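You operate a simulated robot arm through the tools that you are given. There is no shell and no other tool.

Carry out the task below with a simulated robot arm. There is one attempt and no reset: what you move stays moved.

TASK
Swap the worn grey liner for the new one, then rack the dumbbell.
Fine: the worn liner ends on the tray, the new one pressed fully home.
Where things are to end (x, y in the base frame): worn liner within 50 mm of [630, -130].

It is judged by the outcome, as a careful person would: the job done as asked, and still so three seconds after it is handed in. It fails if anything else is knocked over, pushed out of place, dropped, spilled or broken.

THE ROBOT
A 7-joint arm with a two-finger parallel gripper, fixed in place. Base frame: the origin is at the foot of the arm, x ahead of it, y to its left, z up; the work surface is at about z = 900. Readings come in mm, rad, newtons and seconds.
With the tool pointing down near the work surface it reaches from about 300 to 680 mm from the base axis. Its first joint turns from -1.152 to 1.152 rad. Payload 1.57 kg.
The TCP is the grasp point between the finger pads, 30 mm short of the fingertips. In the tool frame z runs along the fingers and y along their closing line. The gripper opens to 110 mm. The fingers are 24 mm wide and 12 mm thick; the gripper's body (48 by 112 mm) begins 78 mm behind the TCP.
Orientation is that of the tool frame in the base frame, as [roll, pitch, yaw] about the fixed x, y, z axes, in that order (R = Rz(yaw) Ry(pitch) Rx(roll)). With the fingers straight down and closing along the base's y, the tool's x points along the base's -x, its y along +y and its z along -z.

THE INTERFACE
- The arm moves only by the tool jog_arm. Its argument "motion" is a list of rows, each a list of 7 numbers: the shift along the tool's x, y, z in units of 200 mm (1.0 is 200 mm), then the turn, a rotation vector about the tool's x, y, z in units of 90 degrees (1.0 is 90 degrees), then the opening in per cent of the stroke, from 0 (shut) to 100 (fully open). In form: [[x, y, z, ax, ay, az, grip], ...]. A call has 1 to 20 rows; each row is the pose to reach, as a shift and turn from the pose commanded when the call began, along the tool's axes at that moment. A call with a number of a shift or a turn outside -1 to 1 is refused whole. Rows are played at 5 a second. More than 50 mm and 0.15 rad between two rows, or a gripper value outside its range, and nothing of the call is played. A pose out of reach is approached as far as the arm can. The call stops where the force on the tool passes 40 N (or 10 N more than at its start, if that is more) or the arm is blocked; 0.2 s more then pass. The fingers move at their own pace (about 108 mm/s each) and stop on an object; they squeeze with about 39 N. The grip force told is the motor's: it shows also when the fingers shut on nothing. Time passes only in rows, and 0.2 s behind the last, so rows that repeat a pose let the fingers close. It gives the time, the measured TCP pose, the force on the tool (base axes), the opening and the grip force at its end, in the units of the frame above (readings bear some noise), with the torque about the TCP (base axes, N m) and any sound that the robot's microphone picked up.
- Cameras (640 x 400 px; columns grow to the right, rows downward): "scene" is fixed at [172.1, -398.8, 1399.6]; the picture's right is [0.70, -0.71, 0.00], its down [-0.45, -0.44, -0.78] and it looks along [0.56, 0.55, -0.63] (base axes); focal length 274 px, centre (320, 200). "wrist" rides on the gripper at [70, 16, -141] in the tool frame; the picture's right is [-0.23, 0.97, 0.00], its down [-0.86, -0.20, -0.48] and it looks along [-0.47, -0.11, 0.88] (tool axes); focal length 222 px, centre (320, 200).
- camera(camera): a new picture of that camera. No time passes.
- point_at(camera, pixels): there is no depth. For up to 12 entries [column, row, z] of the newest picture of that camera ("zoom" is the newest enlarged one), the place [x, y] in the base frame at which the ray of that pixel passes the height z, good to about 2 mm. No time passes.
- inspect(camera, box): a new picture of the part [left, top, right, bottom] of that camera's present view, enlarged. No time passes.
- job_done(): hands the job in; it is judged then, once.

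Open the gripper and draw the arm clear of the work before you hand the job in, unless the task says otherwise.

The tools are called by a JSON object that holds its "name" and its "arguments". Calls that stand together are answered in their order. jog_arm: Moves the arm, as the interface text tells. Its arguments: {"type":"object","properties":{"motion":{"type":"array"}},"required":["motion"]} The other tools are called the same way: camera (camera) takes a picture; point_at (camera, pixels) gives the place at which the rays of pixels pass given heights; inspect (camera, box) takes an enlarged picture of a part of a camera's view; job_done () hands the job in.

At the start:

```text
time: 0.0
position: [436.0, -59.1, 1225.4]
orientation: [-3.141, 0.001, 3.14]
force: [0.0, 0.3, 0.6]
torque: [0.03, 0.04, 0.0]
gripper_width: 109.8
grasp_force: 0.1
```

scene: 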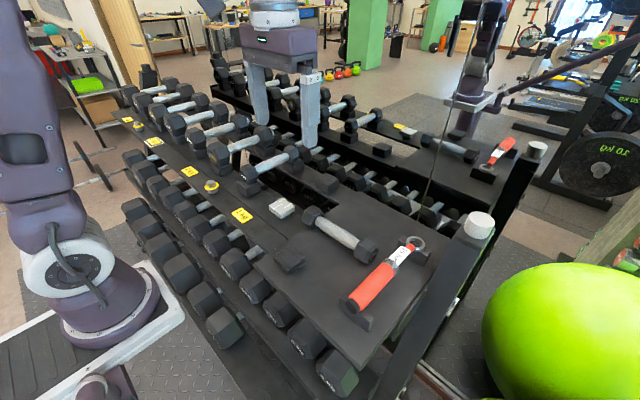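
wrist: 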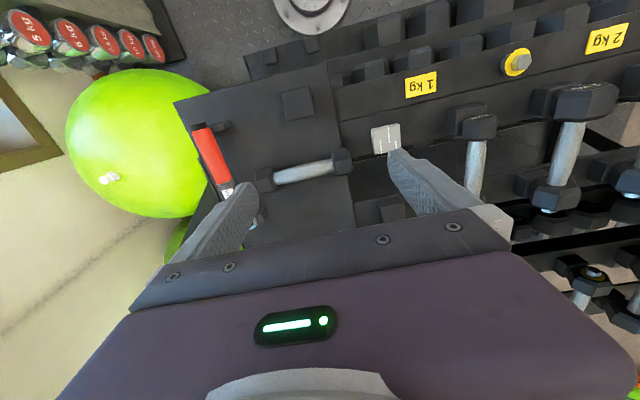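

I'll begin by looking closer at the work area: the scene shows a grey block near (282,208), a dumbbell near (340,235), a dark pad near (290,258) and a red-handled tool near (385,275).

{"name": "inspect", "arguments": {"camera": "scene", "box": [220, 120, 460, 360]}}

{"name": "inspect", "arguments": {"camera": "wrist", "box": [160, 60, 480, 260]}}

```text
1.67 times, centred on (340, 240) of scene
```

zoom: 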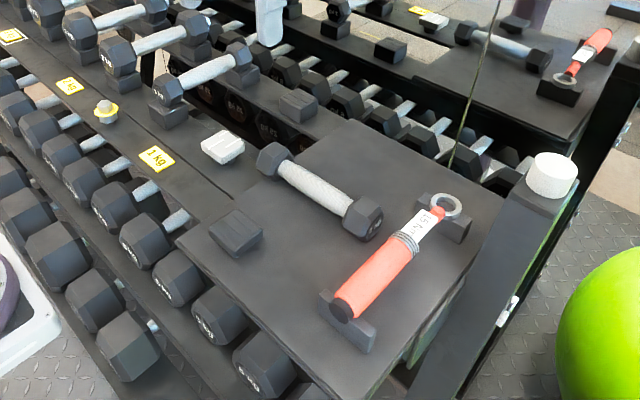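

```text
2.00 times, centred on (320, 160) of wrist
```

zoom: 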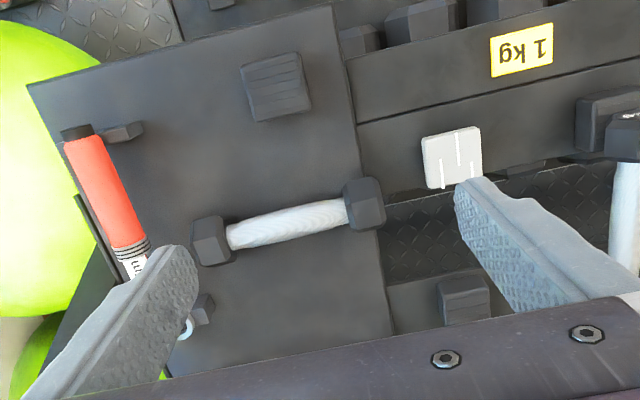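

I'll locate the main features in the base frame at the surface height; first with a wide scene view for pixel references.

{"name": "camera", "arguments": {"camera": "scene"}}

{"name": "point_at", "arguments": {"camera": "scene", "pixels": [[282, 208, 900], [290, 255, 900], [311, 215, 920], [368, 250, 920], [360, 312, 900], [412, 243, 930], [243, 215, 900], [250, 262, 900], [360, 370, 900], [450, 225, 900], [330, 182, 900], [480, 225, 950]]}}

{"name": "point_at", "arguments": {"camera": "wrist", "pixels": [[386, 139, 910], [298, 102, 910], [265, 180, 920], [342, 162, 920], [391, 208, 910], [174, 103, 900], [326, 63, 900], [356, 225, 900], [203, 127, 930], [254, 218, 930]]}}

```text
taken
```

scene: 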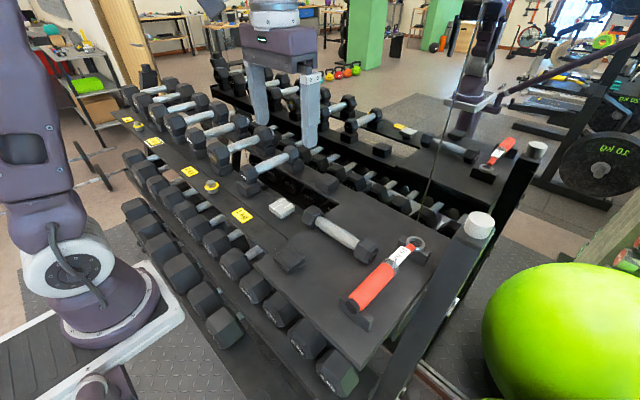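

```text
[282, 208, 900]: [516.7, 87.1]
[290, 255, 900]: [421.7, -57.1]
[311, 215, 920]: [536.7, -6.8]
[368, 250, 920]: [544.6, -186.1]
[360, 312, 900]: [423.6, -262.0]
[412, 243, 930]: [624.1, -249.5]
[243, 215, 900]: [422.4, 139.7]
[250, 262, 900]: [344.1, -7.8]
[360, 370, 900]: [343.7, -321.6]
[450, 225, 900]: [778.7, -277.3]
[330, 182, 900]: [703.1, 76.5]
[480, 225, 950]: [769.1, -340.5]
```

```text
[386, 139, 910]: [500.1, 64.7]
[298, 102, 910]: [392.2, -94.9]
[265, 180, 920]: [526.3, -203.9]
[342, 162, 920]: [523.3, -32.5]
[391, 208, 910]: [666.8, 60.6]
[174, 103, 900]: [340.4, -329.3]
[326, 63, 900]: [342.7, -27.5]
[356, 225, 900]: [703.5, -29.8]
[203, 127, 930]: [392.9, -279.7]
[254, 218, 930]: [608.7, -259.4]
```

The grey liner sits on the front rail about (495, 60) and the ribbed black block on the tray is likely the new liner. I'll zoom in further on both and the socket features.

{"name": "inspect", "arguments": {"camera": "scene", "box": [230, 180, 326, 280]}}

{"name": "inspect", "arguments": {"camera": "wrist", "box": [270, 70, 430, 170]}}

{"name": "inspect", "arguments": {"camera": "scene", "box": [330, 220, 450, 340]}}

{"name": "inspect", "arguments": {"camera": "scene", "box": [220, 130, 350, 230]}}

```text
4.00 times, centred on (278, 230) of scene
```

zoom: 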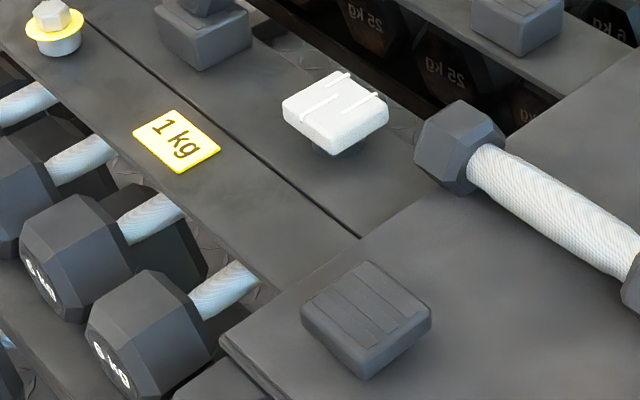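

```text
4.00 times, centred on (350, 120) of wrist
```

zoom: 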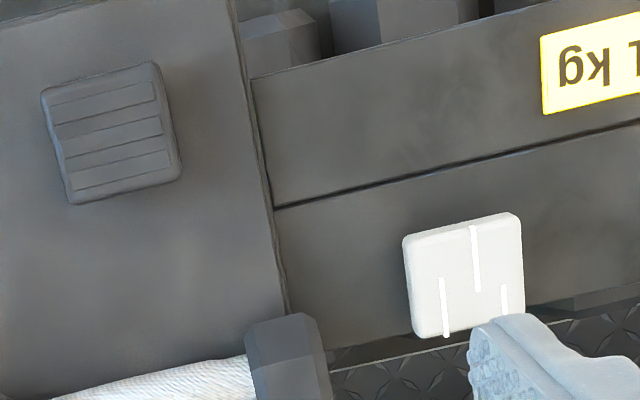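

```text
3.33 times, centred on (390, 280) of scene
```

zoom: 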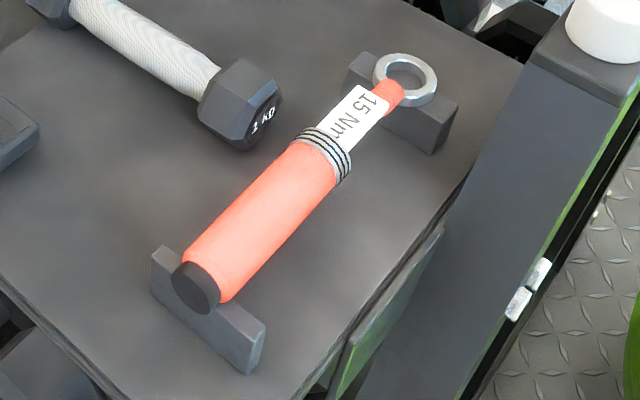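

```text
4.00 times, centred on (285, 180) of scene
```

zoom: 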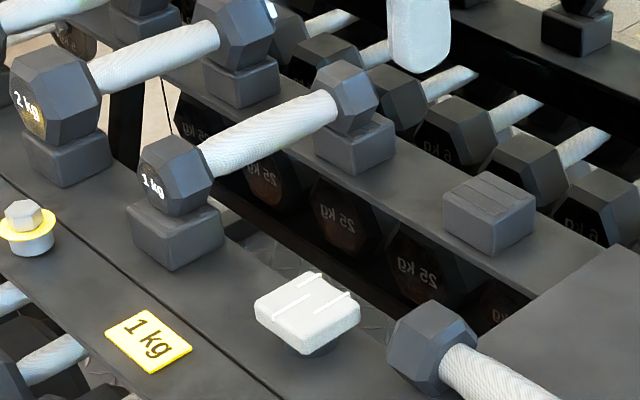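

The red tool is a 15 Nm torque wrench (not asked for), the worn liner is the white-grey cap on a stub at the front rail, and the new ribbed black liner lies on the tray. I'll move the wrist over the worn liner for a close view, staying well above everything.

{"name": "jog_arm", "arguments": {"motion": [[-0.02, 0.08, 0.1, 0, 0, 0, 100], [-0.04, 0.16, 0.2, 0, 0, 0, 100], [-0.06, 0.24, 0.3, 0, 0, 0, 100], [-0.09, 0.32, 0.4, 0, 0, 0, 100], [-0.11, 0.4, 0.5, 0, 0, 0, 100], [-0.13, 0.48, 0.6, 0, 0, 0, 100], [-0.15, 0.56, 0.7, 0, 0, 0, 100], [-0.17, 0.625, 0.8, 0, 0, 0, 100], [-0.17, 0.625, 0.825, 0, 0, 0, 100]]}}

{"name": "camera", "arguments": {"camera": "wrist"}}

{"name": "camera", "arguments": {"camera": "scene"}}

```text
time: 2.0
position: [469.9, 65.5, 1059.5]
orientation: [3.141, 0.001, -3.14]
force: [0.1, -0.7, -0.3]
torque: [0.01, 0.02, -0.01]
gripper_width: 110.1
grasp_force: 0.2
```

```text
taken
```

wrist: 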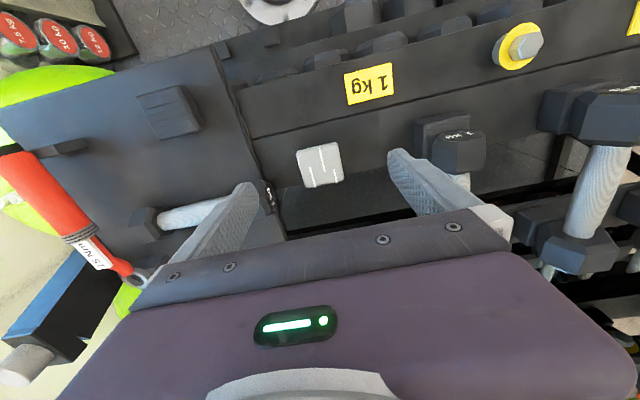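

```text
taken
```

scene: 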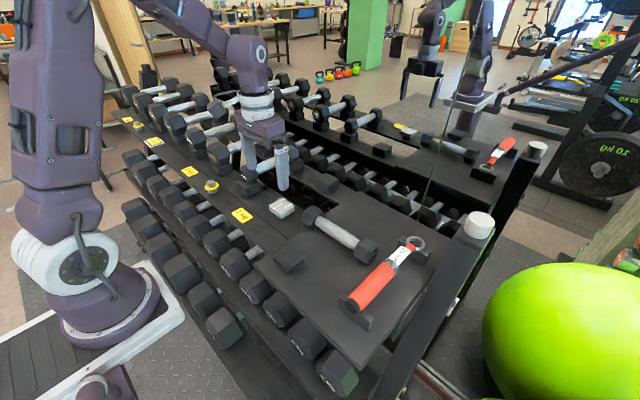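

The white-grey liner is at (320,165) in the wrist view. I'll enlarge it in both cameras for edge measurement.

{"name": "inspect", "arguments": {"camera": "wrist", "box": [272, 125, 368, 205]}}

{"name": "inspect", "arguments": {"camera": "scene", "box": [262, 190, 302, 230]}}

```text
5.00 times, centred on (320, 165) of wrist
```

zoom: 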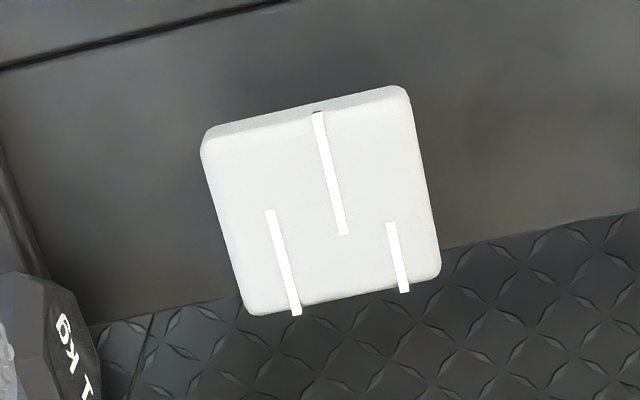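

```text
10.00 times, centred on (282, 210) of scene
```

zoom: 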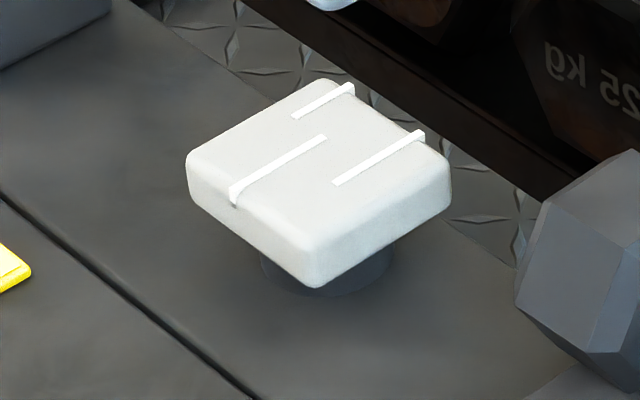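

I'll project the liner's corners from the scene zoom at a couple of heights to triangulate against the wrist view.

{"name": "point_at", "arguments": {"camera": "zoom", "pixels": [[190, 158, 930], [328, 82, 930], [447, 160, 930], [315, 248, 930], [316, 288, 920], [190, 190, 920], [448, 195, 920], [263, 280, 900], [392, 275, 900], [328, 296, 900], [318, 165, 930]]}}

{"name": "inspect", "arguments": {"camera": "wrist", "box": [272, 125, 368, 205]}}

{"name": "point_at", "arguments": {"camera": "zoom", "pixels": [[207, 150, 930], [405, 92, 930], [438, 270, 930], [250, 312, 930], [322, 205, 930], [203, 130, 920], [385, 85, 920]]}}

```text
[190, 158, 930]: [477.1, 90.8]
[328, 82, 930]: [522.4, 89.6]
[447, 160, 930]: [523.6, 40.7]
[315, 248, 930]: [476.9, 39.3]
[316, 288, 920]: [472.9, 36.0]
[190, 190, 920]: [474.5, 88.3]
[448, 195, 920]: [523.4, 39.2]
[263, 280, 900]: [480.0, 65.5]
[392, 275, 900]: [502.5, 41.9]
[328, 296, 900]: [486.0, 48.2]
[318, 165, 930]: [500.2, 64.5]
```

```text
5.00 times, centred on (320, 165) of wrist
```

zoom: 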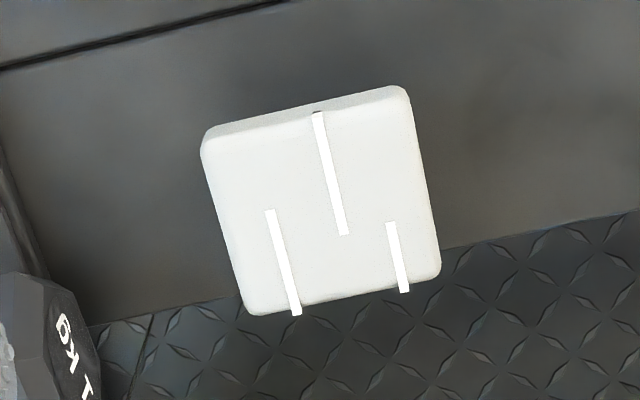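

```text
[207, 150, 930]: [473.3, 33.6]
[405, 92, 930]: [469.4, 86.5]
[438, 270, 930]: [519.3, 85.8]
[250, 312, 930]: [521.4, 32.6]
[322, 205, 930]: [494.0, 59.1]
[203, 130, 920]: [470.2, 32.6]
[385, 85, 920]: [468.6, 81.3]
```

The worn liner: about 50 mm square, top ≈ z 935, bottom ≈ 920, centred near (494, 60), resting on a round post ~35 mm wide. Now I look at the new liner the same way, in both cameras.

{"name": "inspect", "arguments": {"camera": "scene", "box": [270, 238, 310, 278]}}

{"name": "point_at", "arguments": {"camera": "zoom", "pixels": [[165, 200, 930], [285, 90, 930], [455, 200, 930], [330, 320, 930]]}}

{"name": "inspect", "arguments": {"camera": "wrist", "box": [120, 65, 216, 145]}}

```text
10.00 times, centred on (290, 258) of scene
```

zoom: 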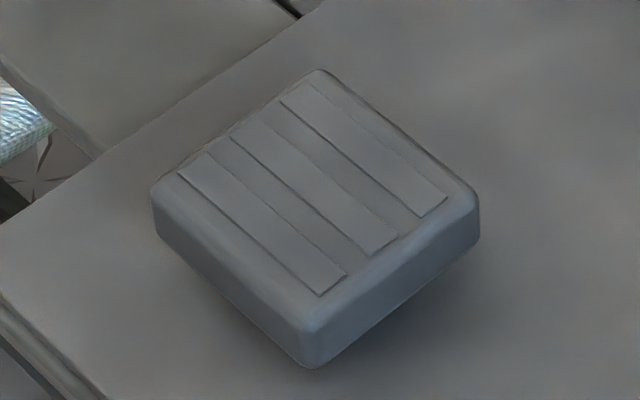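

```text
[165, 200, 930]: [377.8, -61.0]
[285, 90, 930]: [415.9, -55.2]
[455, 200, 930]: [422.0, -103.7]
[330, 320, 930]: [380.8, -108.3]
```

```text
5.00 times, centred on (168, 105) of wrist
```

zoom: 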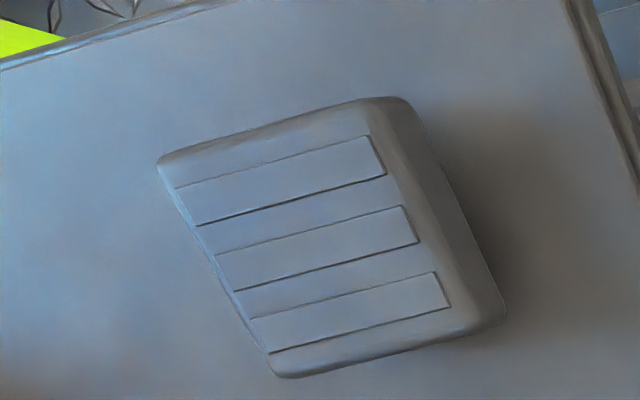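

The new liner appears raised on the tray with ribs running roughly along y (the worn one's run along x). I'll move the wrist over it, at the same height, for a closer look.

{"name": "jog_arm", "arguments": {"motion": [[0.08, -0.12, 0, 0, 0, 0, 100], [0.16, -0.24, 0, 0, 0, 0, 100], [0.24, -0.36, 0, 0, 0, 0, 100], [0.32, -0.48, 0, 0, 0, 0, 100], [0.4, -0.6, 0, 0, 0, 0, 100], [0.46, -0.69, 0, 0, 0, 0, 100], [0.48, -0.7175, 0, 0, 0, 0, 100]]}}

{"name": "camera", "arguments": {"camera": "wrist"}}

{"name": "inspect", "arguments": {"camera": "wrist", "box": [272, 125, 368, 205]}}

{"name": "inspect", "arguments": {"camera": "scene", "box": [305, 150, 375, 210]}}

```text
time: 3.6
position: [374.9, -78.6, 1060.1]
orientation: [-3.142, 0.0, -3.139]
force: [-0.2, 0.0, 0.1]
torque: [-0.01, 0.01, -0.01]
gripper_width: 110.4
grasp_force: 0.1
```

```text
taken
```

wrist: 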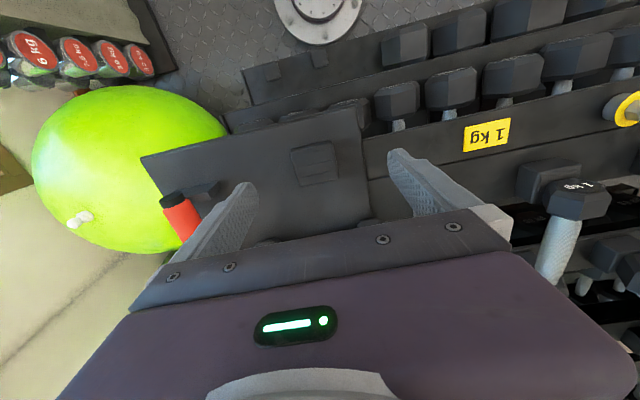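

```text
5.00 times, centred on (320, 165) of wrist
```

zoom: 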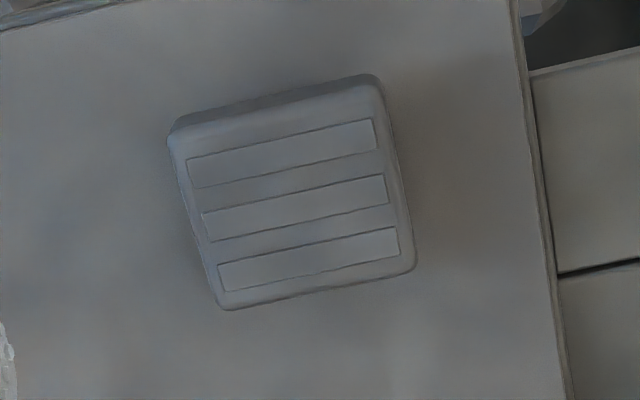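

```text
6.67 times, centred on (340, 180) of scene
```

zoom: 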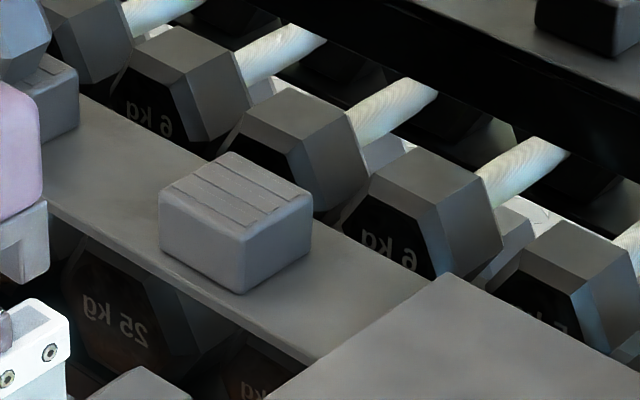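

The rear liner's ribs run along y, the same as the new liner lies now, so it needn't be turned. I'll project the new liner's corners from both cameras.

{"name": "point_at", "arguments": {"camera": "wrist", "pixels": [[290.5, 153, 930], [330.5, 141.8, 930], [338.6, 178.4, 930], [301, 186.4, 930], [294, 155.5, 930], [329, 147, 930], [334.4, 176, 930], [304.4, 183, 930]]}}

{"name": "inspect", "arguments": {"camera": "scene", "box": [270, 238, 310, 278]}}

{"name": "point_at", "arguments": {"camera": "zoom", "pixels": [[155, 190, 930], [320, 72, 930], [476, 196, 930], [310, 330, 930], [180, 175, 930], [310, 84, 930], [448, 196, 930], [320, 294, 930], [310, 368, 900], [153, 232, 900], [478, 240, 900]]}}

```text
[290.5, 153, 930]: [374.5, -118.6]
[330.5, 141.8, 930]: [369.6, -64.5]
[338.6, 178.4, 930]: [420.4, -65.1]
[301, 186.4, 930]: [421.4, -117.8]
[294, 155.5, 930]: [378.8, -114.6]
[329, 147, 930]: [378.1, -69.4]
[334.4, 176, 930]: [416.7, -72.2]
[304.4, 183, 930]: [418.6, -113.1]
```

```text
10.00 times, centred on (290, 258) of scene
```

zoom: 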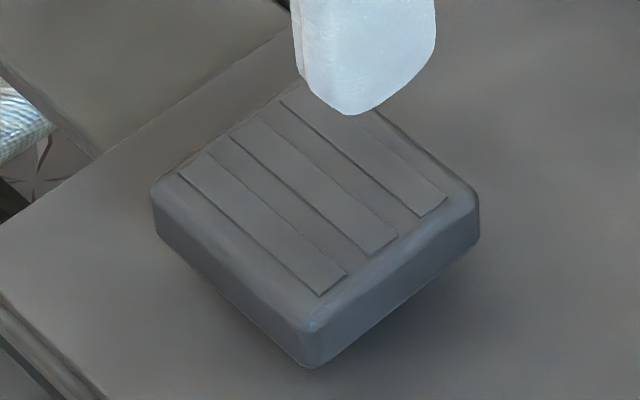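

```text
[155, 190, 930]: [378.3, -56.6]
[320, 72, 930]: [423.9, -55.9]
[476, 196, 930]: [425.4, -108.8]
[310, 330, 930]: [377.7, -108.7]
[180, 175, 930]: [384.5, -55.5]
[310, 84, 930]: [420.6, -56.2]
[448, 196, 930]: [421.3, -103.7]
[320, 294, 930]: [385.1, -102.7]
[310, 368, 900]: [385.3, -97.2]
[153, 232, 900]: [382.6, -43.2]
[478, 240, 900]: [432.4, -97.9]
```

The corner triangulation suggests the new liner's top is higher than expected (~z 942). I'll check the tray surface height by its left-front corner in both cameras.

{"name": "inspect", "arguments": {"camera": "wrist", "box": [310, 85, 406, 145]}}

{"name": "inspect", "arguments": {"camera": "scene", "box": [230, 240, 294, 280]}}

```text
6.67 times, centred on (358, 115) of wrist
```

zoom: 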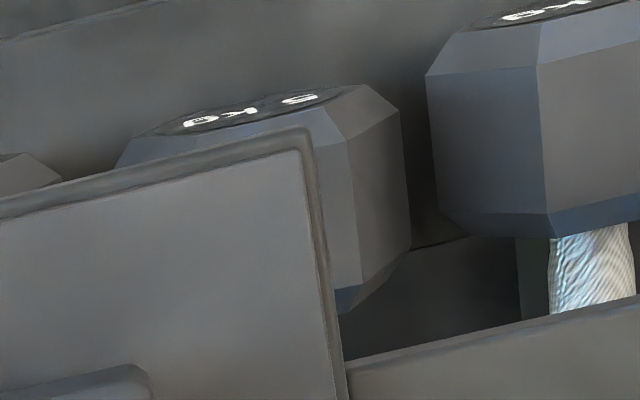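

```text
10.00 times, centred on (262, 260) of scene
```

zoom: 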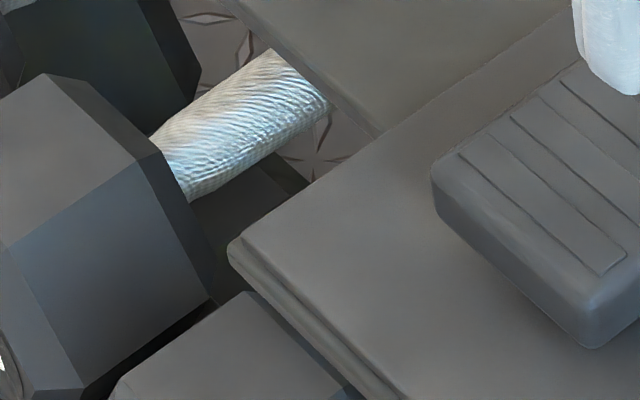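

The tray corner is at wrist (355.5,105.3) and scene (253.3,264.5); I'll project both at two heights.

{"name": "point_at", "arguments": {"camera": "wrist", "pixels": [[355.5, 105.3, 900], [355.5, 105.3, 920], [355.5, 105.3, 940]]}}

{"name": "point_at", "arguments": {"camera": "scene", "pixels": [[253.3, 264.5, 900], [253.3, 264.5, 920], [253.3, 264.5, 940]]}}

```text
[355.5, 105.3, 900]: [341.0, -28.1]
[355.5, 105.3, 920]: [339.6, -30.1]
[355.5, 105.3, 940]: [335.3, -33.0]
```

```text
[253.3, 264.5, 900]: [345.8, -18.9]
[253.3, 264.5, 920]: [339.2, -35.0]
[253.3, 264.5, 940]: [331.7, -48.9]
```

The tray surface works out at about z 915 and the new liner's top at about 942. Now I go above the worn liner, with the opening set to ~72 mm so the fingers stay clear of the dumbbell head at the tray edge, then check before descending.

{"name": "jog_arm", "arguments": {"motion": [[-0.1, 0.115, 0, 0, 0, 0, 80], [-0.2, 0.23, 0, 0, 0, 0, 65], [-0.3, 0.345, 0, 0, 0, 0, 65], [-0.4, 0.46, 0, 0, 0, 0, 65], [-0.5, 0.58, 0, 0, 0, 0, 65], [-0.57, 0.665, 0, 0, 0, 0, 65], [-0.595, 0.693, 0, 0, 0, 0, 65], [-0.595, 0.693, 0.2, 0, 0, 0, 65], [-0.595, 0.693, 0.3, 0, 0, 0, 65]]}}

{"name": "camera", "arguments": {"camera": "wrist"}}

{"name": "camera", "arguments": {"camera": "scene"}}

```text
time: 5.6
position: [492.5, 59.8, 1000.0]
orientation: [-3.141, 0.0, -3.14]
force: [0.0, -0.6, 0.1]
torque: [0.01, 0.0, -0.03]
gripper_width: 71.6
grasp_force: 0.0
```

```text
taken
```

wrist: 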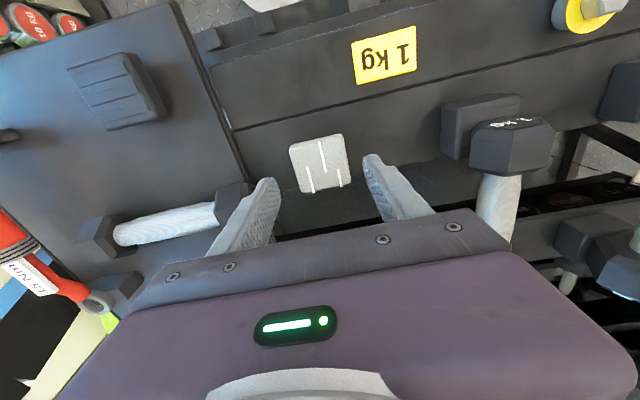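

```text
taken
```

scene: 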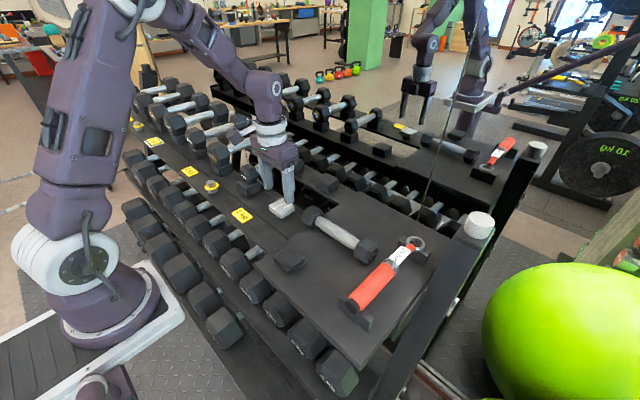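

The liner at wrist (320,163) sits between the fingers; I'll enlarge to measure its corners from this closer height.

{"name": "inspect", "arguments": {"camera": "wrist", "box": [272, 125, 368, 205]}}

{"name": "inspect", "arguments": {"camera": "scene", "box": [252, 170, 332, 230]}}

```text
5.00 times, centred on (320, 165) of wrist
```

zoom: 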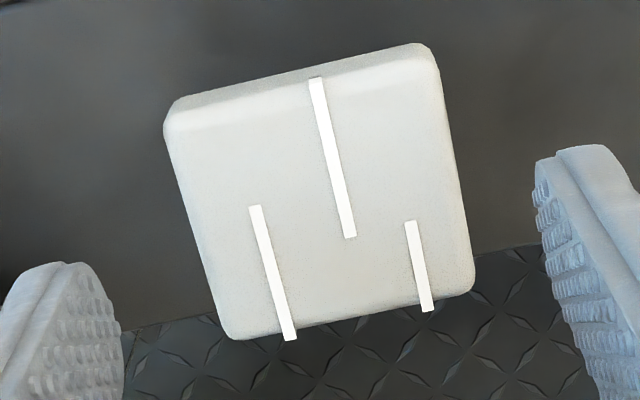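

```text
6.67 times, centred on (292, 200) of scene
```

zoom: 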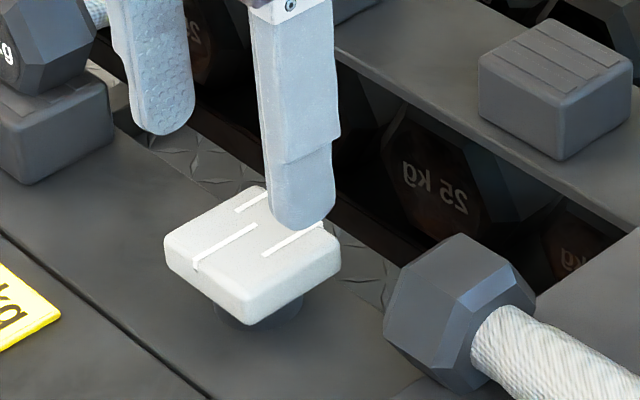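

I'll project these corners at z 934 and 938.

{"name": "point_at", "arguments": {"camera": "wrist", "pixels": [[289.2, 150, 936], [342.6, 136.5, 936], [350.8, 181.5, 936], [302.5, 191.5, 936], [320.5, 165.5, 936]]}}

```text
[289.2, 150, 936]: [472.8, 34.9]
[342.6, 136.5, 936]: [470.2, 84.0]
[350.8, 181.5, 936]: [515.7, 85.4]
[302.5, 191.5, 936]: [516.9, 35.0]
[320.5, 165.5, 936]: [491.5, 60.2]
```

The liner's centre is about (494, 60). I'll descend to TCP z ≈ 945 (tips ≈ 915), still open, and watch the force.

{"name": "jog_arm", "arguments": {"motion": [[-0.007, 0.0, 0.05, 0, 0, 0, 65], [-0.007, 0.0, 0.1, 0, 0, 0, 65], [-0.007, 0.0, 0.15, 0, 0, 0, 65], [-0.007, 0.0, 0.2, 0, 0, 0, 65], [-0.007, 0.0, 0.24, 0, 0, 0, 65], [-0.007, 0.0, 0.275, 0, 0, 0, 65]]}}

{"name": "camera", "arguments": {"camera": "wrist"}}

{"name": "inspect", "arguments": {"camera": "scene", "box": [252, 170, 332, 230]}}

```text
time: 7.0
position: [493.0, 62.3, 945.7]
orientation: [-3.141, 0.0, 3.14]
force: [-0.4, 0.3, 0.8]
torque: [0.04, -0.02, -0.02]
gripper_width: 71.5
grasp_force: 0.1
```

```text
taken
```

wrist: 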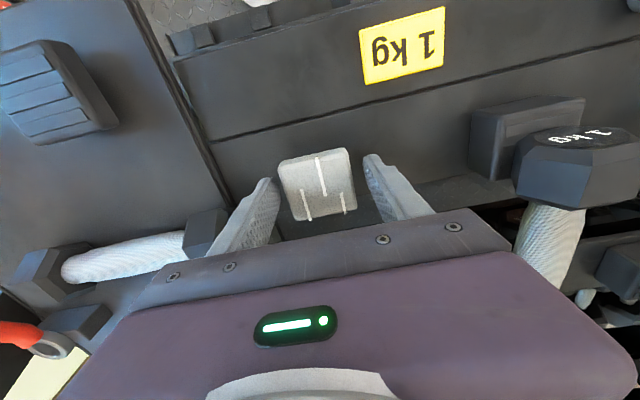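

```text
6.67 times, centred on (292, 200) of scene
```

zoom: 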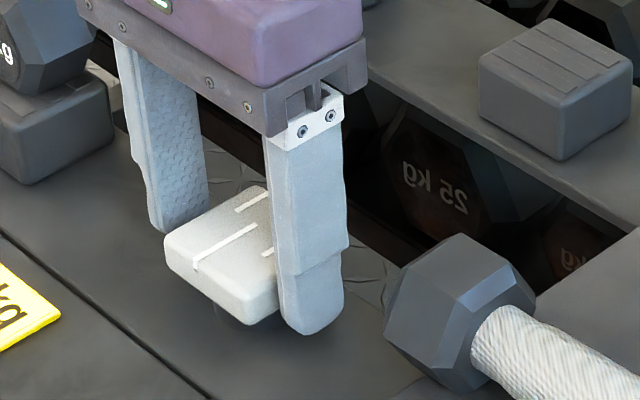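

The fingers straddle the liner plate, with a small gap on both sides. I'll close on it at this pose.

{"name": "jog_arm", "arguments": {"motion": [[0, 0, 0, 0, 0, 0, 50], [0, 0, 0, 0, 0, 0, 40], [0, 0, 0, 0, 0, 0, 30], [0, 0, 0, 0, 0, 0, 30]]}}

{"name": "camera", "arguments": {"camera": "wrist"}}

{"name": "inspect", "arguments": {"camera": "scene", "box": [252, 170, 332, 230]}}

```text
time: 8.0
position: [492.8, 60.3, 946.5]
orientation: [-3.14, 0.0, 3.14]
force: [1.5, -18.6, -6.5]
torque: [-0.43, -0.08, -0.03]
gripper_width: 52.9
grasp_force: 38.7
```

```text
taken
```

wrist: 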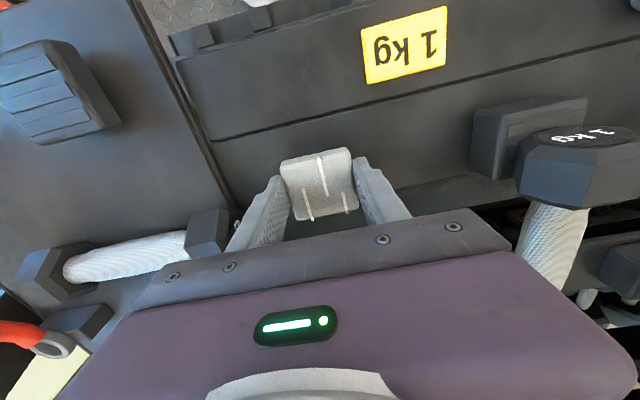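

```text
6.67 times, centred on (292, 200) of scene
```

zoom: 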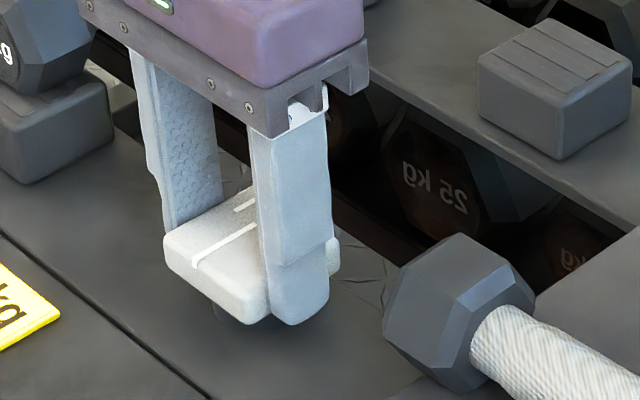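

Gripped at 52.9 mm width with 38.7 N, but a −18.6 N side force shows I'm ~1–2 mm off in y; I'll ease the tool −1.5 mm in y to centre.

{"name": "jog_arm", "arguments": {"motion": [[0, -0.004, 0, 0, 0, 0, 30], [0, -0.008, 0, 0, 0, 0, 30], [0, -0.008, 0, 0, 0, 0, 30]]}}

```text
time: 8.8
position: [493.5, 61.3, 945.6]
orientation: [-3.14, -0.001, -3.14]
force: [-3.3, -10.7, 1.2]
torque: [-0.3, 0.07, -0.05]
gripper_width: 53.0
grasp_force: 38.9
```

Side force dropped to −10.7 N; another 2 mm the same way should null it.

{"name": "jog_arm", "arguments": {"motion": [[0, -0.005, 0, 0, 0, 0, 30], [0, -0.01, 0, 0, 0, 0, 30], [0, -0.01, 0, 0, 0, 0, 30]]}}

```text
time: 9.6
position: [493.5, 59.9, 945.7]
orientation: [3.14, 0.001, -3.138]
force: [-1.4, 14.3, 5.5]
torque: [0.29, 0.18, -0.11]
gripper_width: 53.0
grasp_force: 39.2
```

It overshot to +14 N; I'll go back 1.1 mm and begin a gentle lift of 3 mm to feel the retention.

{"name": "jog_arm", "arguments": {"motion": [[0, 0.0055, 0, 0, 0, 0, 30], [0, 0.0055, -0.005, 0, 0, 0, 30], [0, 0.0055, -0.01, 0, 0, 0, 30], [0, 0.0055, -0.015, 0, 0, 0, 30]]}}

{"name": "inspect", "arguments": {"camera": "scene", "box": [252, 170, 332, 230]}}

```text
time: 10.6
position: [494.1, 59.0, 947.7]
orientation: [3.141, -0.001, 3.141]
force: [-1.4, 11.3, -10.7]
torque: [0.49, 0.02, 0.01]
gripper_width: 53.0
grasp_force: 39.4
```

```text
6.67 times, centred on (292, 200) of scene
```

zoom: 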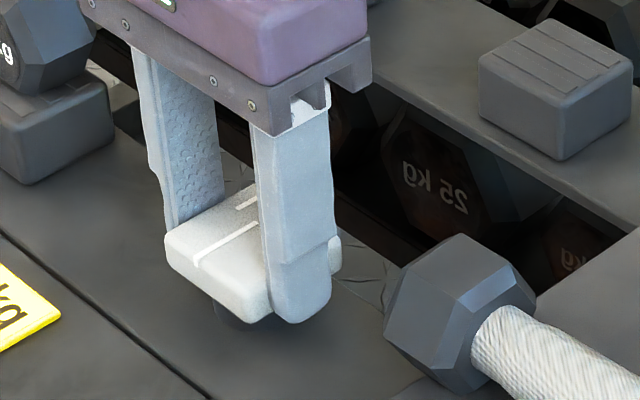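

A downward pull of ~11 N is building and the liner seems to come up with the fingers; I'll keep lifting slowly by another 12 mm.

{"name": "jog_arm", "arguments": {"motion": [[0, 0, -0.01, 0, 0, 0, 30], [0, 0, -0.02, 0, 0, 0, 30], [0, 0, -0.03, 0, 0, 0, 30], [0, 0, -0.04, 0, 0, 0, 30], [0, 0, -0.05, 0, 0, 0, 30], [0, 0, -0.06, 0, 0, 0, 30]]}}

{"name": "inspect", "arguments": {"camera": "scene", "box": [252, 170, 332, 230]}}

{"name": "camera", "arguments": {"camera": "wrist"}}

```text
time: 12.0
position: [492.9, 58.3, 960.8]
orientation: [-3.141, -0.001, 3.142]
force: [-0.1, 0.6, 0.4]
torque: [0.01, 0.03, -0.03]
gripper_width: 53.2
grasp_force: 38.8
```

```text
6.67 times, centred on (292, 200) of scene
```

zoom: 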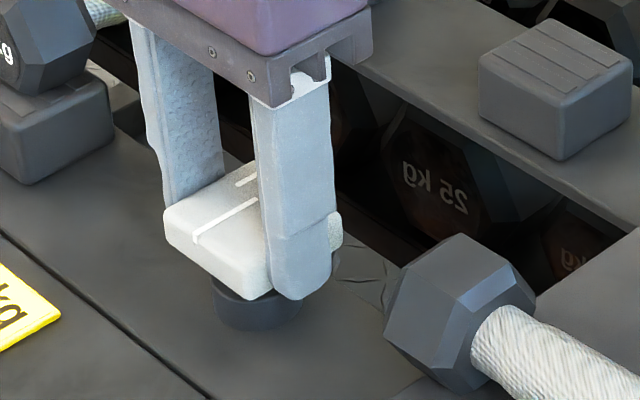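

```text
taken
```

wrist: 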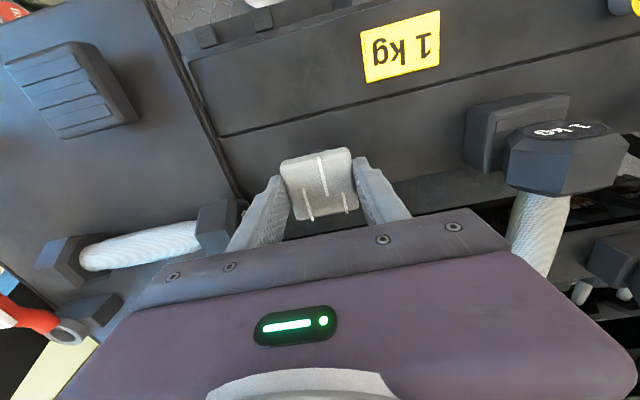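

The liner is free (force ≈ 0) and the dark round post stays on the rail. I'll raise it 70 mm and look at the post and the liner's underside.

{"name": "jog_arm", "arguments": {"motion": [[0, 0, -0.05, 0, 0, 0, 30], [0, 0, -0.12, 0, 0, 0, 30], [0, 0, -0.2, 0, 0, 0, 30], [0, 0, -0.3, 0, 0, 0, 30], [0, 0, -0.4, 0, 0, 0, 30], [0, 0, -0.5, 0, 0, 0, 30], [0, 0, -0.6, 0, 0, 0, 30], [0, 0, -0.7, 0, 0, 0, 30]]}}

{"name": "camera", "arguments": {"camera": "scene"}}

{"name": "inspect", "arguments": {"camera": "scene", "box": [240, 140, 336, 230]}}

{"name": "inspect", "arguments": {"camera": "wrist", "box": [240, 120, 400, 220]}}

```text
time: 13.8
position: [493.2, 56.5, 1101.6]
orientation: [3.141, -0.001, 3.141]
force: [-0.2, 0.0, -0.4]
torque: [0.05, 0.0, 0.01]
gripper_width: 52.8
grasp_force: 39.7
```

```text
taken
```

scene: 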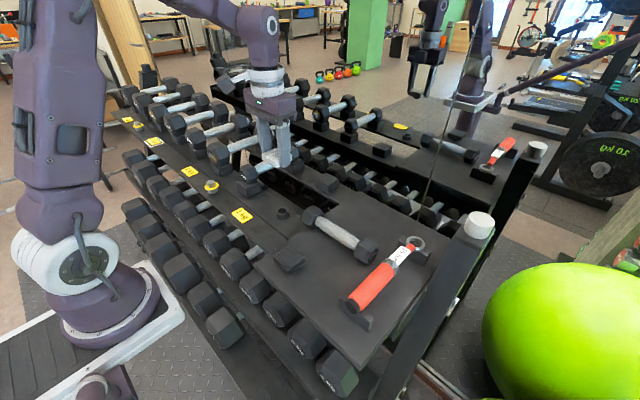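

```text
4.44 times, centred on (288, 185) of scene
```

zoom: 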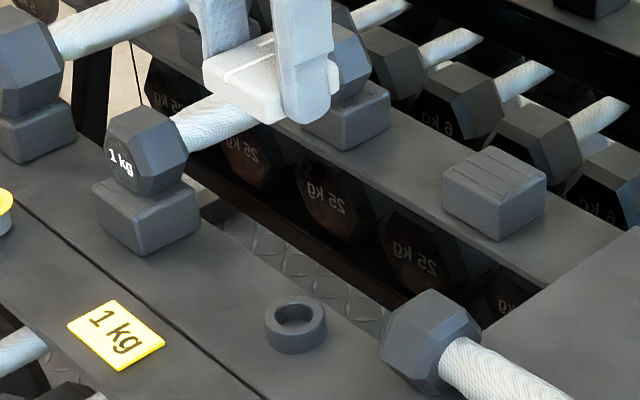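

```text
4.00 times, centred on (320, 170) of wrist
```

zoom: 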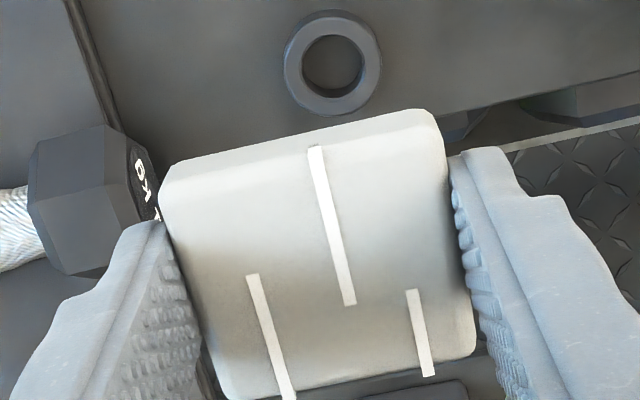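

The base is a ring socket (OD ~35 mm), so each liner has a round plug below. I'll record how the worn liner sits in the gripper in detail, so that I can grip the new one at the same offset.

{"name": "inspect", "arguments": {"camera": "wrist", "box": [272, 150, 368, 230]}}

{"name": "inspect", "arguments": {"camera": "wrist", "box": [295, 110, 351, 160]}}

{"name": "inspect", "arguments": {"camera": "scene", "box": [262, 190, 302, 230]}}

```text
5.00 times, centred on (320, 190) of wrist
```

zoom: 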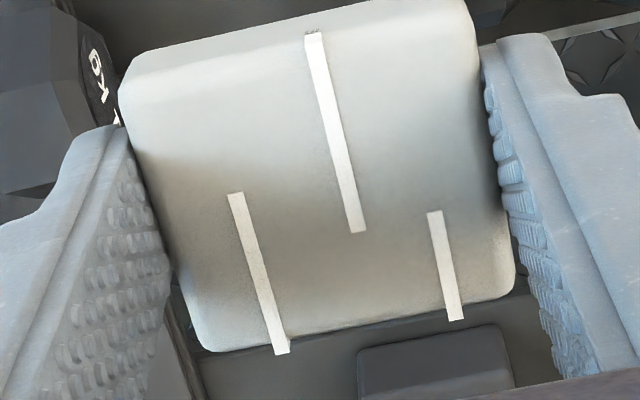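

```text
8.00 times, centred on (323, 135) of wrist
```

zoom: 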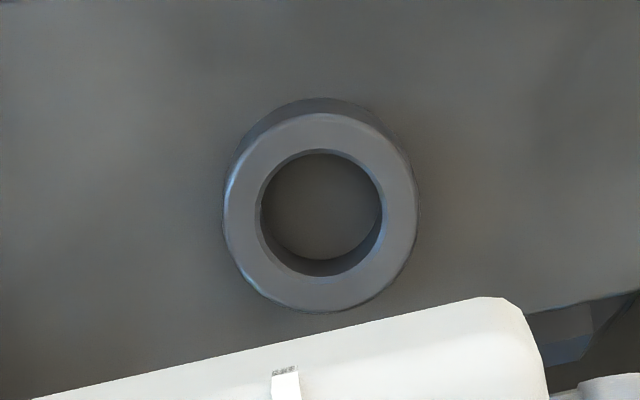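

```text
10.00 times, centred on (282, 210) of scene
```

zoom: 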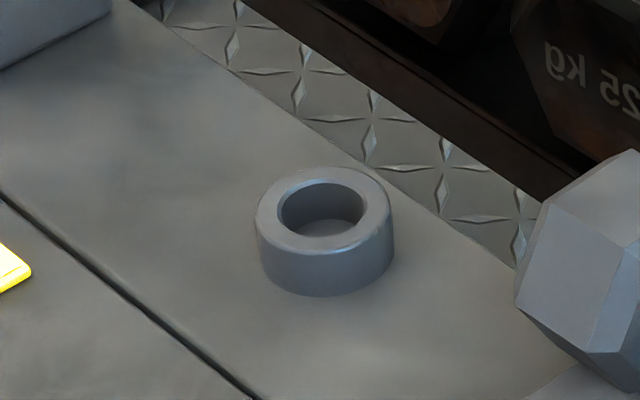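

The ring's top-face centre is at wrist (323.1,136.5) and scene (282.4,211.2); I'll project at several heights.

{"name": "point_at", "arguments": {"camera": "wrist", "pixels": [[323.1, 136.5, 910], [323.1, 136.5, 920], [323.1, 136.5, 930]]}}

{"name": "point_at", "arguments": {"camera": "scene", "pixels": [[282.4, 211.2, 910], [282.4, 211.2, 920], [282.4, 211.2, 930], [275.5, 212.5, 920], [289.4, 210.5, 920]]}}

```text
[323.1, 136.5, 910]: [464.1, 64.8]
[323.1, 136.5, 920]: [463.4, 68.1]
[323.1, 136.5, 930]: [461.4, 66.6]
```

```text
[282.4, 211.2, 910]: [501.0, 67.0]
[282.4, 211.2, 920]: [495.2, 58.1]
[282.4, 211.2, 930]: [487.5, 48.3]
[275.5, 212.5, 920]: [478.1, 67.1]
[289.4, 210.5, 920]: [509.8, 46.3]
```

The wrist projection used an older full picture pose; I'll take a fresh wrist picture and project again.

{"name": "camera", "arguments": {"camera": "wrist"}}

{"name": "point_at", "arguments": {"camera": "wrist", "pixels": [[323.1, 136.5, 910], [323.1, 136.5, 918], [323.1, 136.5, 920], [323.1, 136.5, 930], [310.9, 137, 920], [335, 136, 920], [323, 124, 920], [323, 149, 920]]}}

```text
taken
```

wrist: 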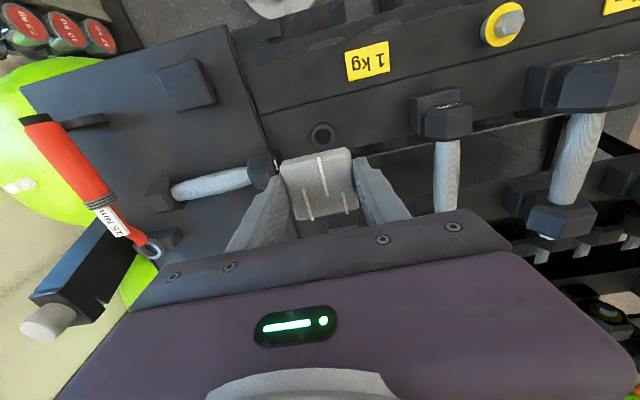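

```text
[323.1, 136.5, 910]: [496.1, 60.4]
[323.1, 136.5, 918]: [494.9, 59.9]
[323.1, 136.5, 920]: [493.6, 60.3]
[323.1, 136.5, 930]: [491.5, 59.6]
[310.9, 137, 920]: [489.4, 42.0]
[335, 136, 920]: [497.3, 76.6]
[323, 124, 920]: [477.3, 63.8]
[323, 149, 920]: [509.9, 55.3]
```

Ring centre is about (494, 60), top ≈ z 919, matching where the worn liner sat. Now I carry the worn liner over the tray to (630, −130), staying at z 1100.

{"name": "jog_arm", "arguments": {"motion": [[-0.05, -0.07, 0, 0, 0, 0, 30], [-0.15, -0.2, 0, 0, 0, 0, 30], [-0.25, -0.34, 0, 0, 0, 0, 30], [-0.35, -0.48, 0, 0, 0, 0, 30], [-0.45, -0.62, 0, 0, 0, 0, 30], [-0.55, -0.76, 0, 0, 0, 0, 30], [-0.63, -0.88, 0, 0, 0, 0, 30], [-0.67, -0.93, 0, 0, 0, 0, 30], [-0.678, -0.9425, 0, 0, 0, 0, 30], [-0.678, -0.9425, 0, 0, 0, 0, 30]]}}

{"name": "camera", "arguments": {"camera": "wrist"}}

{"name": "camera", "arguments": {"camera": "scene"}}

{"name": "inspect", "arguments": {"camera": "scene", "box": [300, 130, 420, 250]}}

```text
time: 16.0
position: [631.1, -129.5, 1100.2]
orientation: [3.141, -0.001, 3.141]
force: [0.3, 0.4, -0.4]
torque: [0.02, 0.02, 0.0]
gripper_width: 53.0
grasp_force: 39.5
```

```text
taken
```

wrist: 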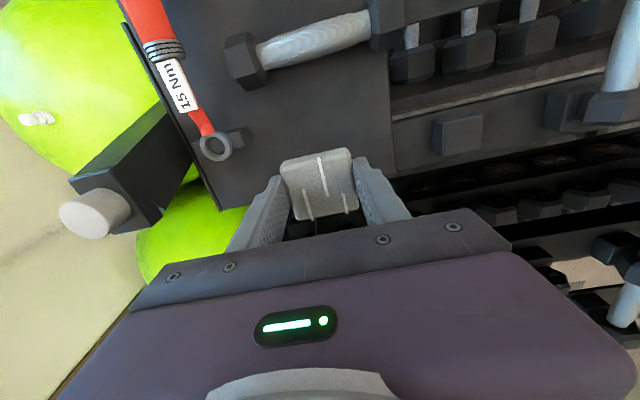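

```text
taken
```

scene: 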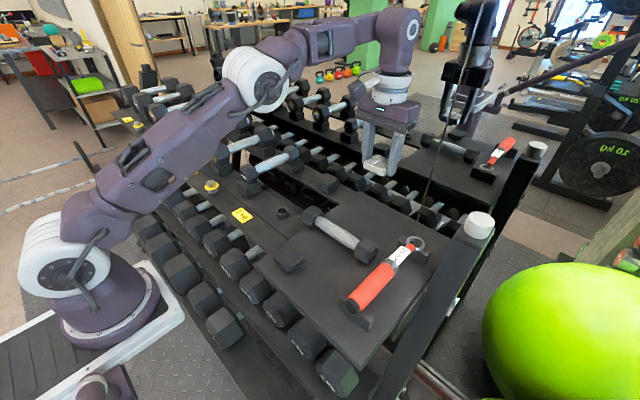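

```text
3.33 times, centred on (360, 190) of scene
```

zoom: 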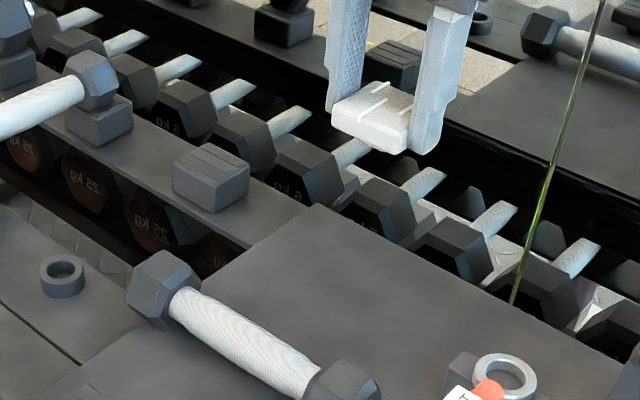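

The liner is held level above the rear part of the tray. I'll descend to TCP z ≈ 972 and check clearance before the final approach.

{"name": "jog_arm", "arguments": {"motion": [[0, 0, 0.1, 0, 0, 0, 30], [0, 0, 0.2, 0, 0, 0, 30], [0, 0, 0.3, 0, 0, 0, 30], [0, 0, 0.4, 0, 0, 0, 30], [0, 0, 0.5, 0, 0, 0, 30], [0, 0, 0.58, 0, 0, 0, 30], [0, 0, 0.64, 0, 0, 0, 30]]}}

{"name": "camera", "arguments": {"camera": "wrist"}}

{"name": "inspect", "arguments": {"camera": "scene", "box": [330, 170, 426, 250]}}

```text
time: 17.6
position: [629.4, -130.3, 973.2]
orientation: [-3.14, -0.001, 3.141]
force: [0.2, 0.2, -1.5]
torque: [-0.04, 0.04, 0.0]
gripper_width: 52.9
grasp_force: 39.0
```

```text
taken
```

wrist: 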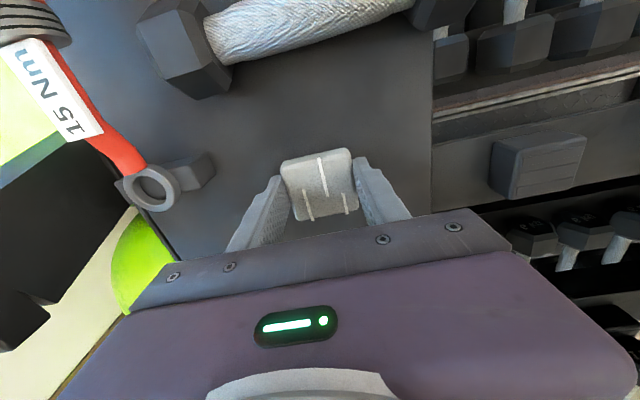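

```text
5.00 times, centred on (378, 210) of scene
```

zoom: 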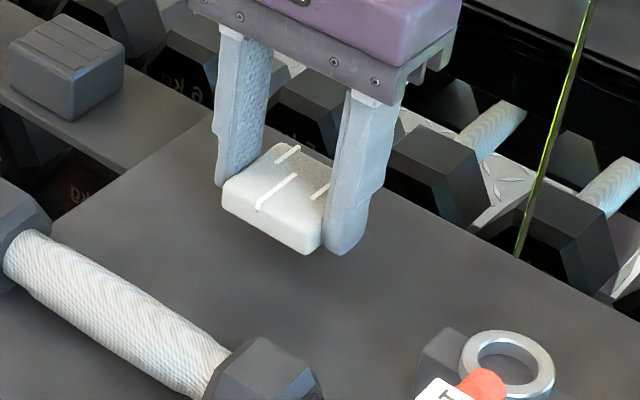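

Still in free air (−1.5 N). I'll lower in small steps, 10 mm first.

{"name": "jog_arm", "arguments": {"motion": [[0, 0, 0.01, 0, 0, 0, 30], [0, 0, 0.02, 0, 0, 0, 30], [0, 0, 0.03, 0, 0, 0, 30], [0, 0, 0.04, 0, 0, 0, 30], [0, 0, 0.05, 0, 0, 0, 30]]}}

```text
time: 18.8
position: [629.3, -129.9, 961.9]
orientation: [3.141, 0.0, -3.141]
force: [0.0, -0.2, -1.4]
torque: [0.05, -0.02, -0.01]
gripper_width: 52.7
grasp_force: 39.3
```

No contact yet at z ≈ 962; another 4 mm in 1 mm steps.

{"name": "jog_arm", "arguments": {"motion": [[0, 0, 0.005, 0, 0, 0, 30], [0, 0, 0.01, 0, 0, 0, 30], [0, 0, 0.015, 0, 0, 0, 30], [0, 0, 0.02, 0, 0, 0, 30]]}}

```text
time: 19.8
position: [628.0, -129.8, 957.8]
orientation: [3.141, 0.0, 3.141]
force: [0.1, -0.3, -0.9]
torque: [-0.01, 0.01, -0.02]
gripper_width: 52.5
grasp_force: 38.7
```

Still free at z ≈ 958; continuing down 4 mm more.

{"name": "jog_arm", "arguments": {"motion": [[0, 0, 0.005, 0, 0, 0, 30], [0, 0, 0.01, 0, 0, 0, 30], [0, 0, 0.015, 0, 0, 0, 30], [0, 0, 0.02, 0, 0, 0, 30]]}}

{"name": "inspect", "arguments": {"camera": "scene", "box": [330, 170, 426, 250]}}

```text
time: 20.8
position: [629.9, -130.2, 955.1]
orientation: [-3.141, -0.001, -3.141]
force: [0.1, 0.8, -0.2]
torque: [0.0, 0.0, -0.03]
gripper_width: 53.0
grasp_force: 39.4
```

```text
5.00 times, centred on (378, 210) of scene
```

zoom: 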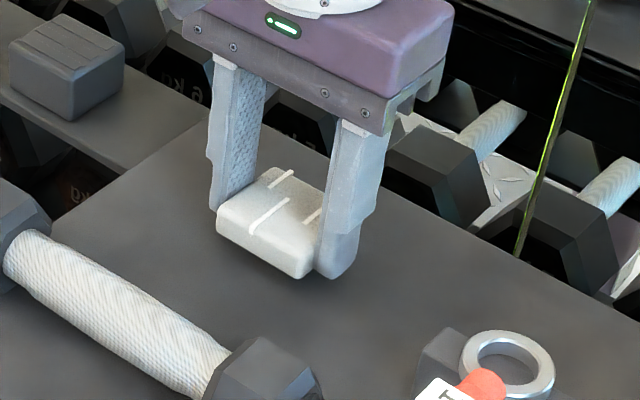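

Still no contact at z ≈ 954; down another 4 mm.

{"name": "jog_arm", "arguments": {"motion": [[0, 0, 0.005, 0, 0, 0, 30], [0, 0, 0.01, 0, 0, 0, 30], [0, 0, 0.015, 0, 0, 0, 30], [0, 0, 0.02, 0, 0, 0, 30]]}}

```text
time: 21.8
position: [627.9, -129.0, 952.2]
orientation: [-3.141, 0.005, -3.14]
force: [-7.2, 3.9, 29.3]
torque: [0.21, 0.19, 0.03]
gripper_width: 52.8
grasp_force: 38.6
```

Contact: 29 N upward at z ≈ 951. I'll back off 1.5 mm to relieve the force, then open the fingers gently.

{"name": "jog_arm", "arguments": {"motion": [[0, 0, -0.004, 0, 0, 0, 30], [0, 0, -0.009, 0, 0, 0, 30], [0, 0, -0.009, 0, 0, 0, 30]]}}

```text
time: 22.6
position: [629.7, -129.8, 953.2]
orientation: [-3.139, 0.002, 3.141]
force: [0.1, -1.4, 24.8]
torque: [-0.07, -0.11, -0.01]
gripper_width: 52.9
grasp_force: 39.4
```

Still 25 N; I'll raise a little more, 1.4 mm.

{"name": "jog_arm", "arguments": {"motion": [[0, 0, -0.003, 0, 0, 0, 30], [0, 0, -0.007, 0, 0, 0, 30], [0, 0, -0.007, 0, 0, 0, 30]]}}

```text
time: 23.4
position: [628.7, -127.9, 953.6]
orientation: [3.139, -0.002, -3.141]
force: [1.6, -1.6, 4.1]
torque: [-0.09, -0.12, 0.0]
gripper_width: 52.7
grasp_force: 39.3
```

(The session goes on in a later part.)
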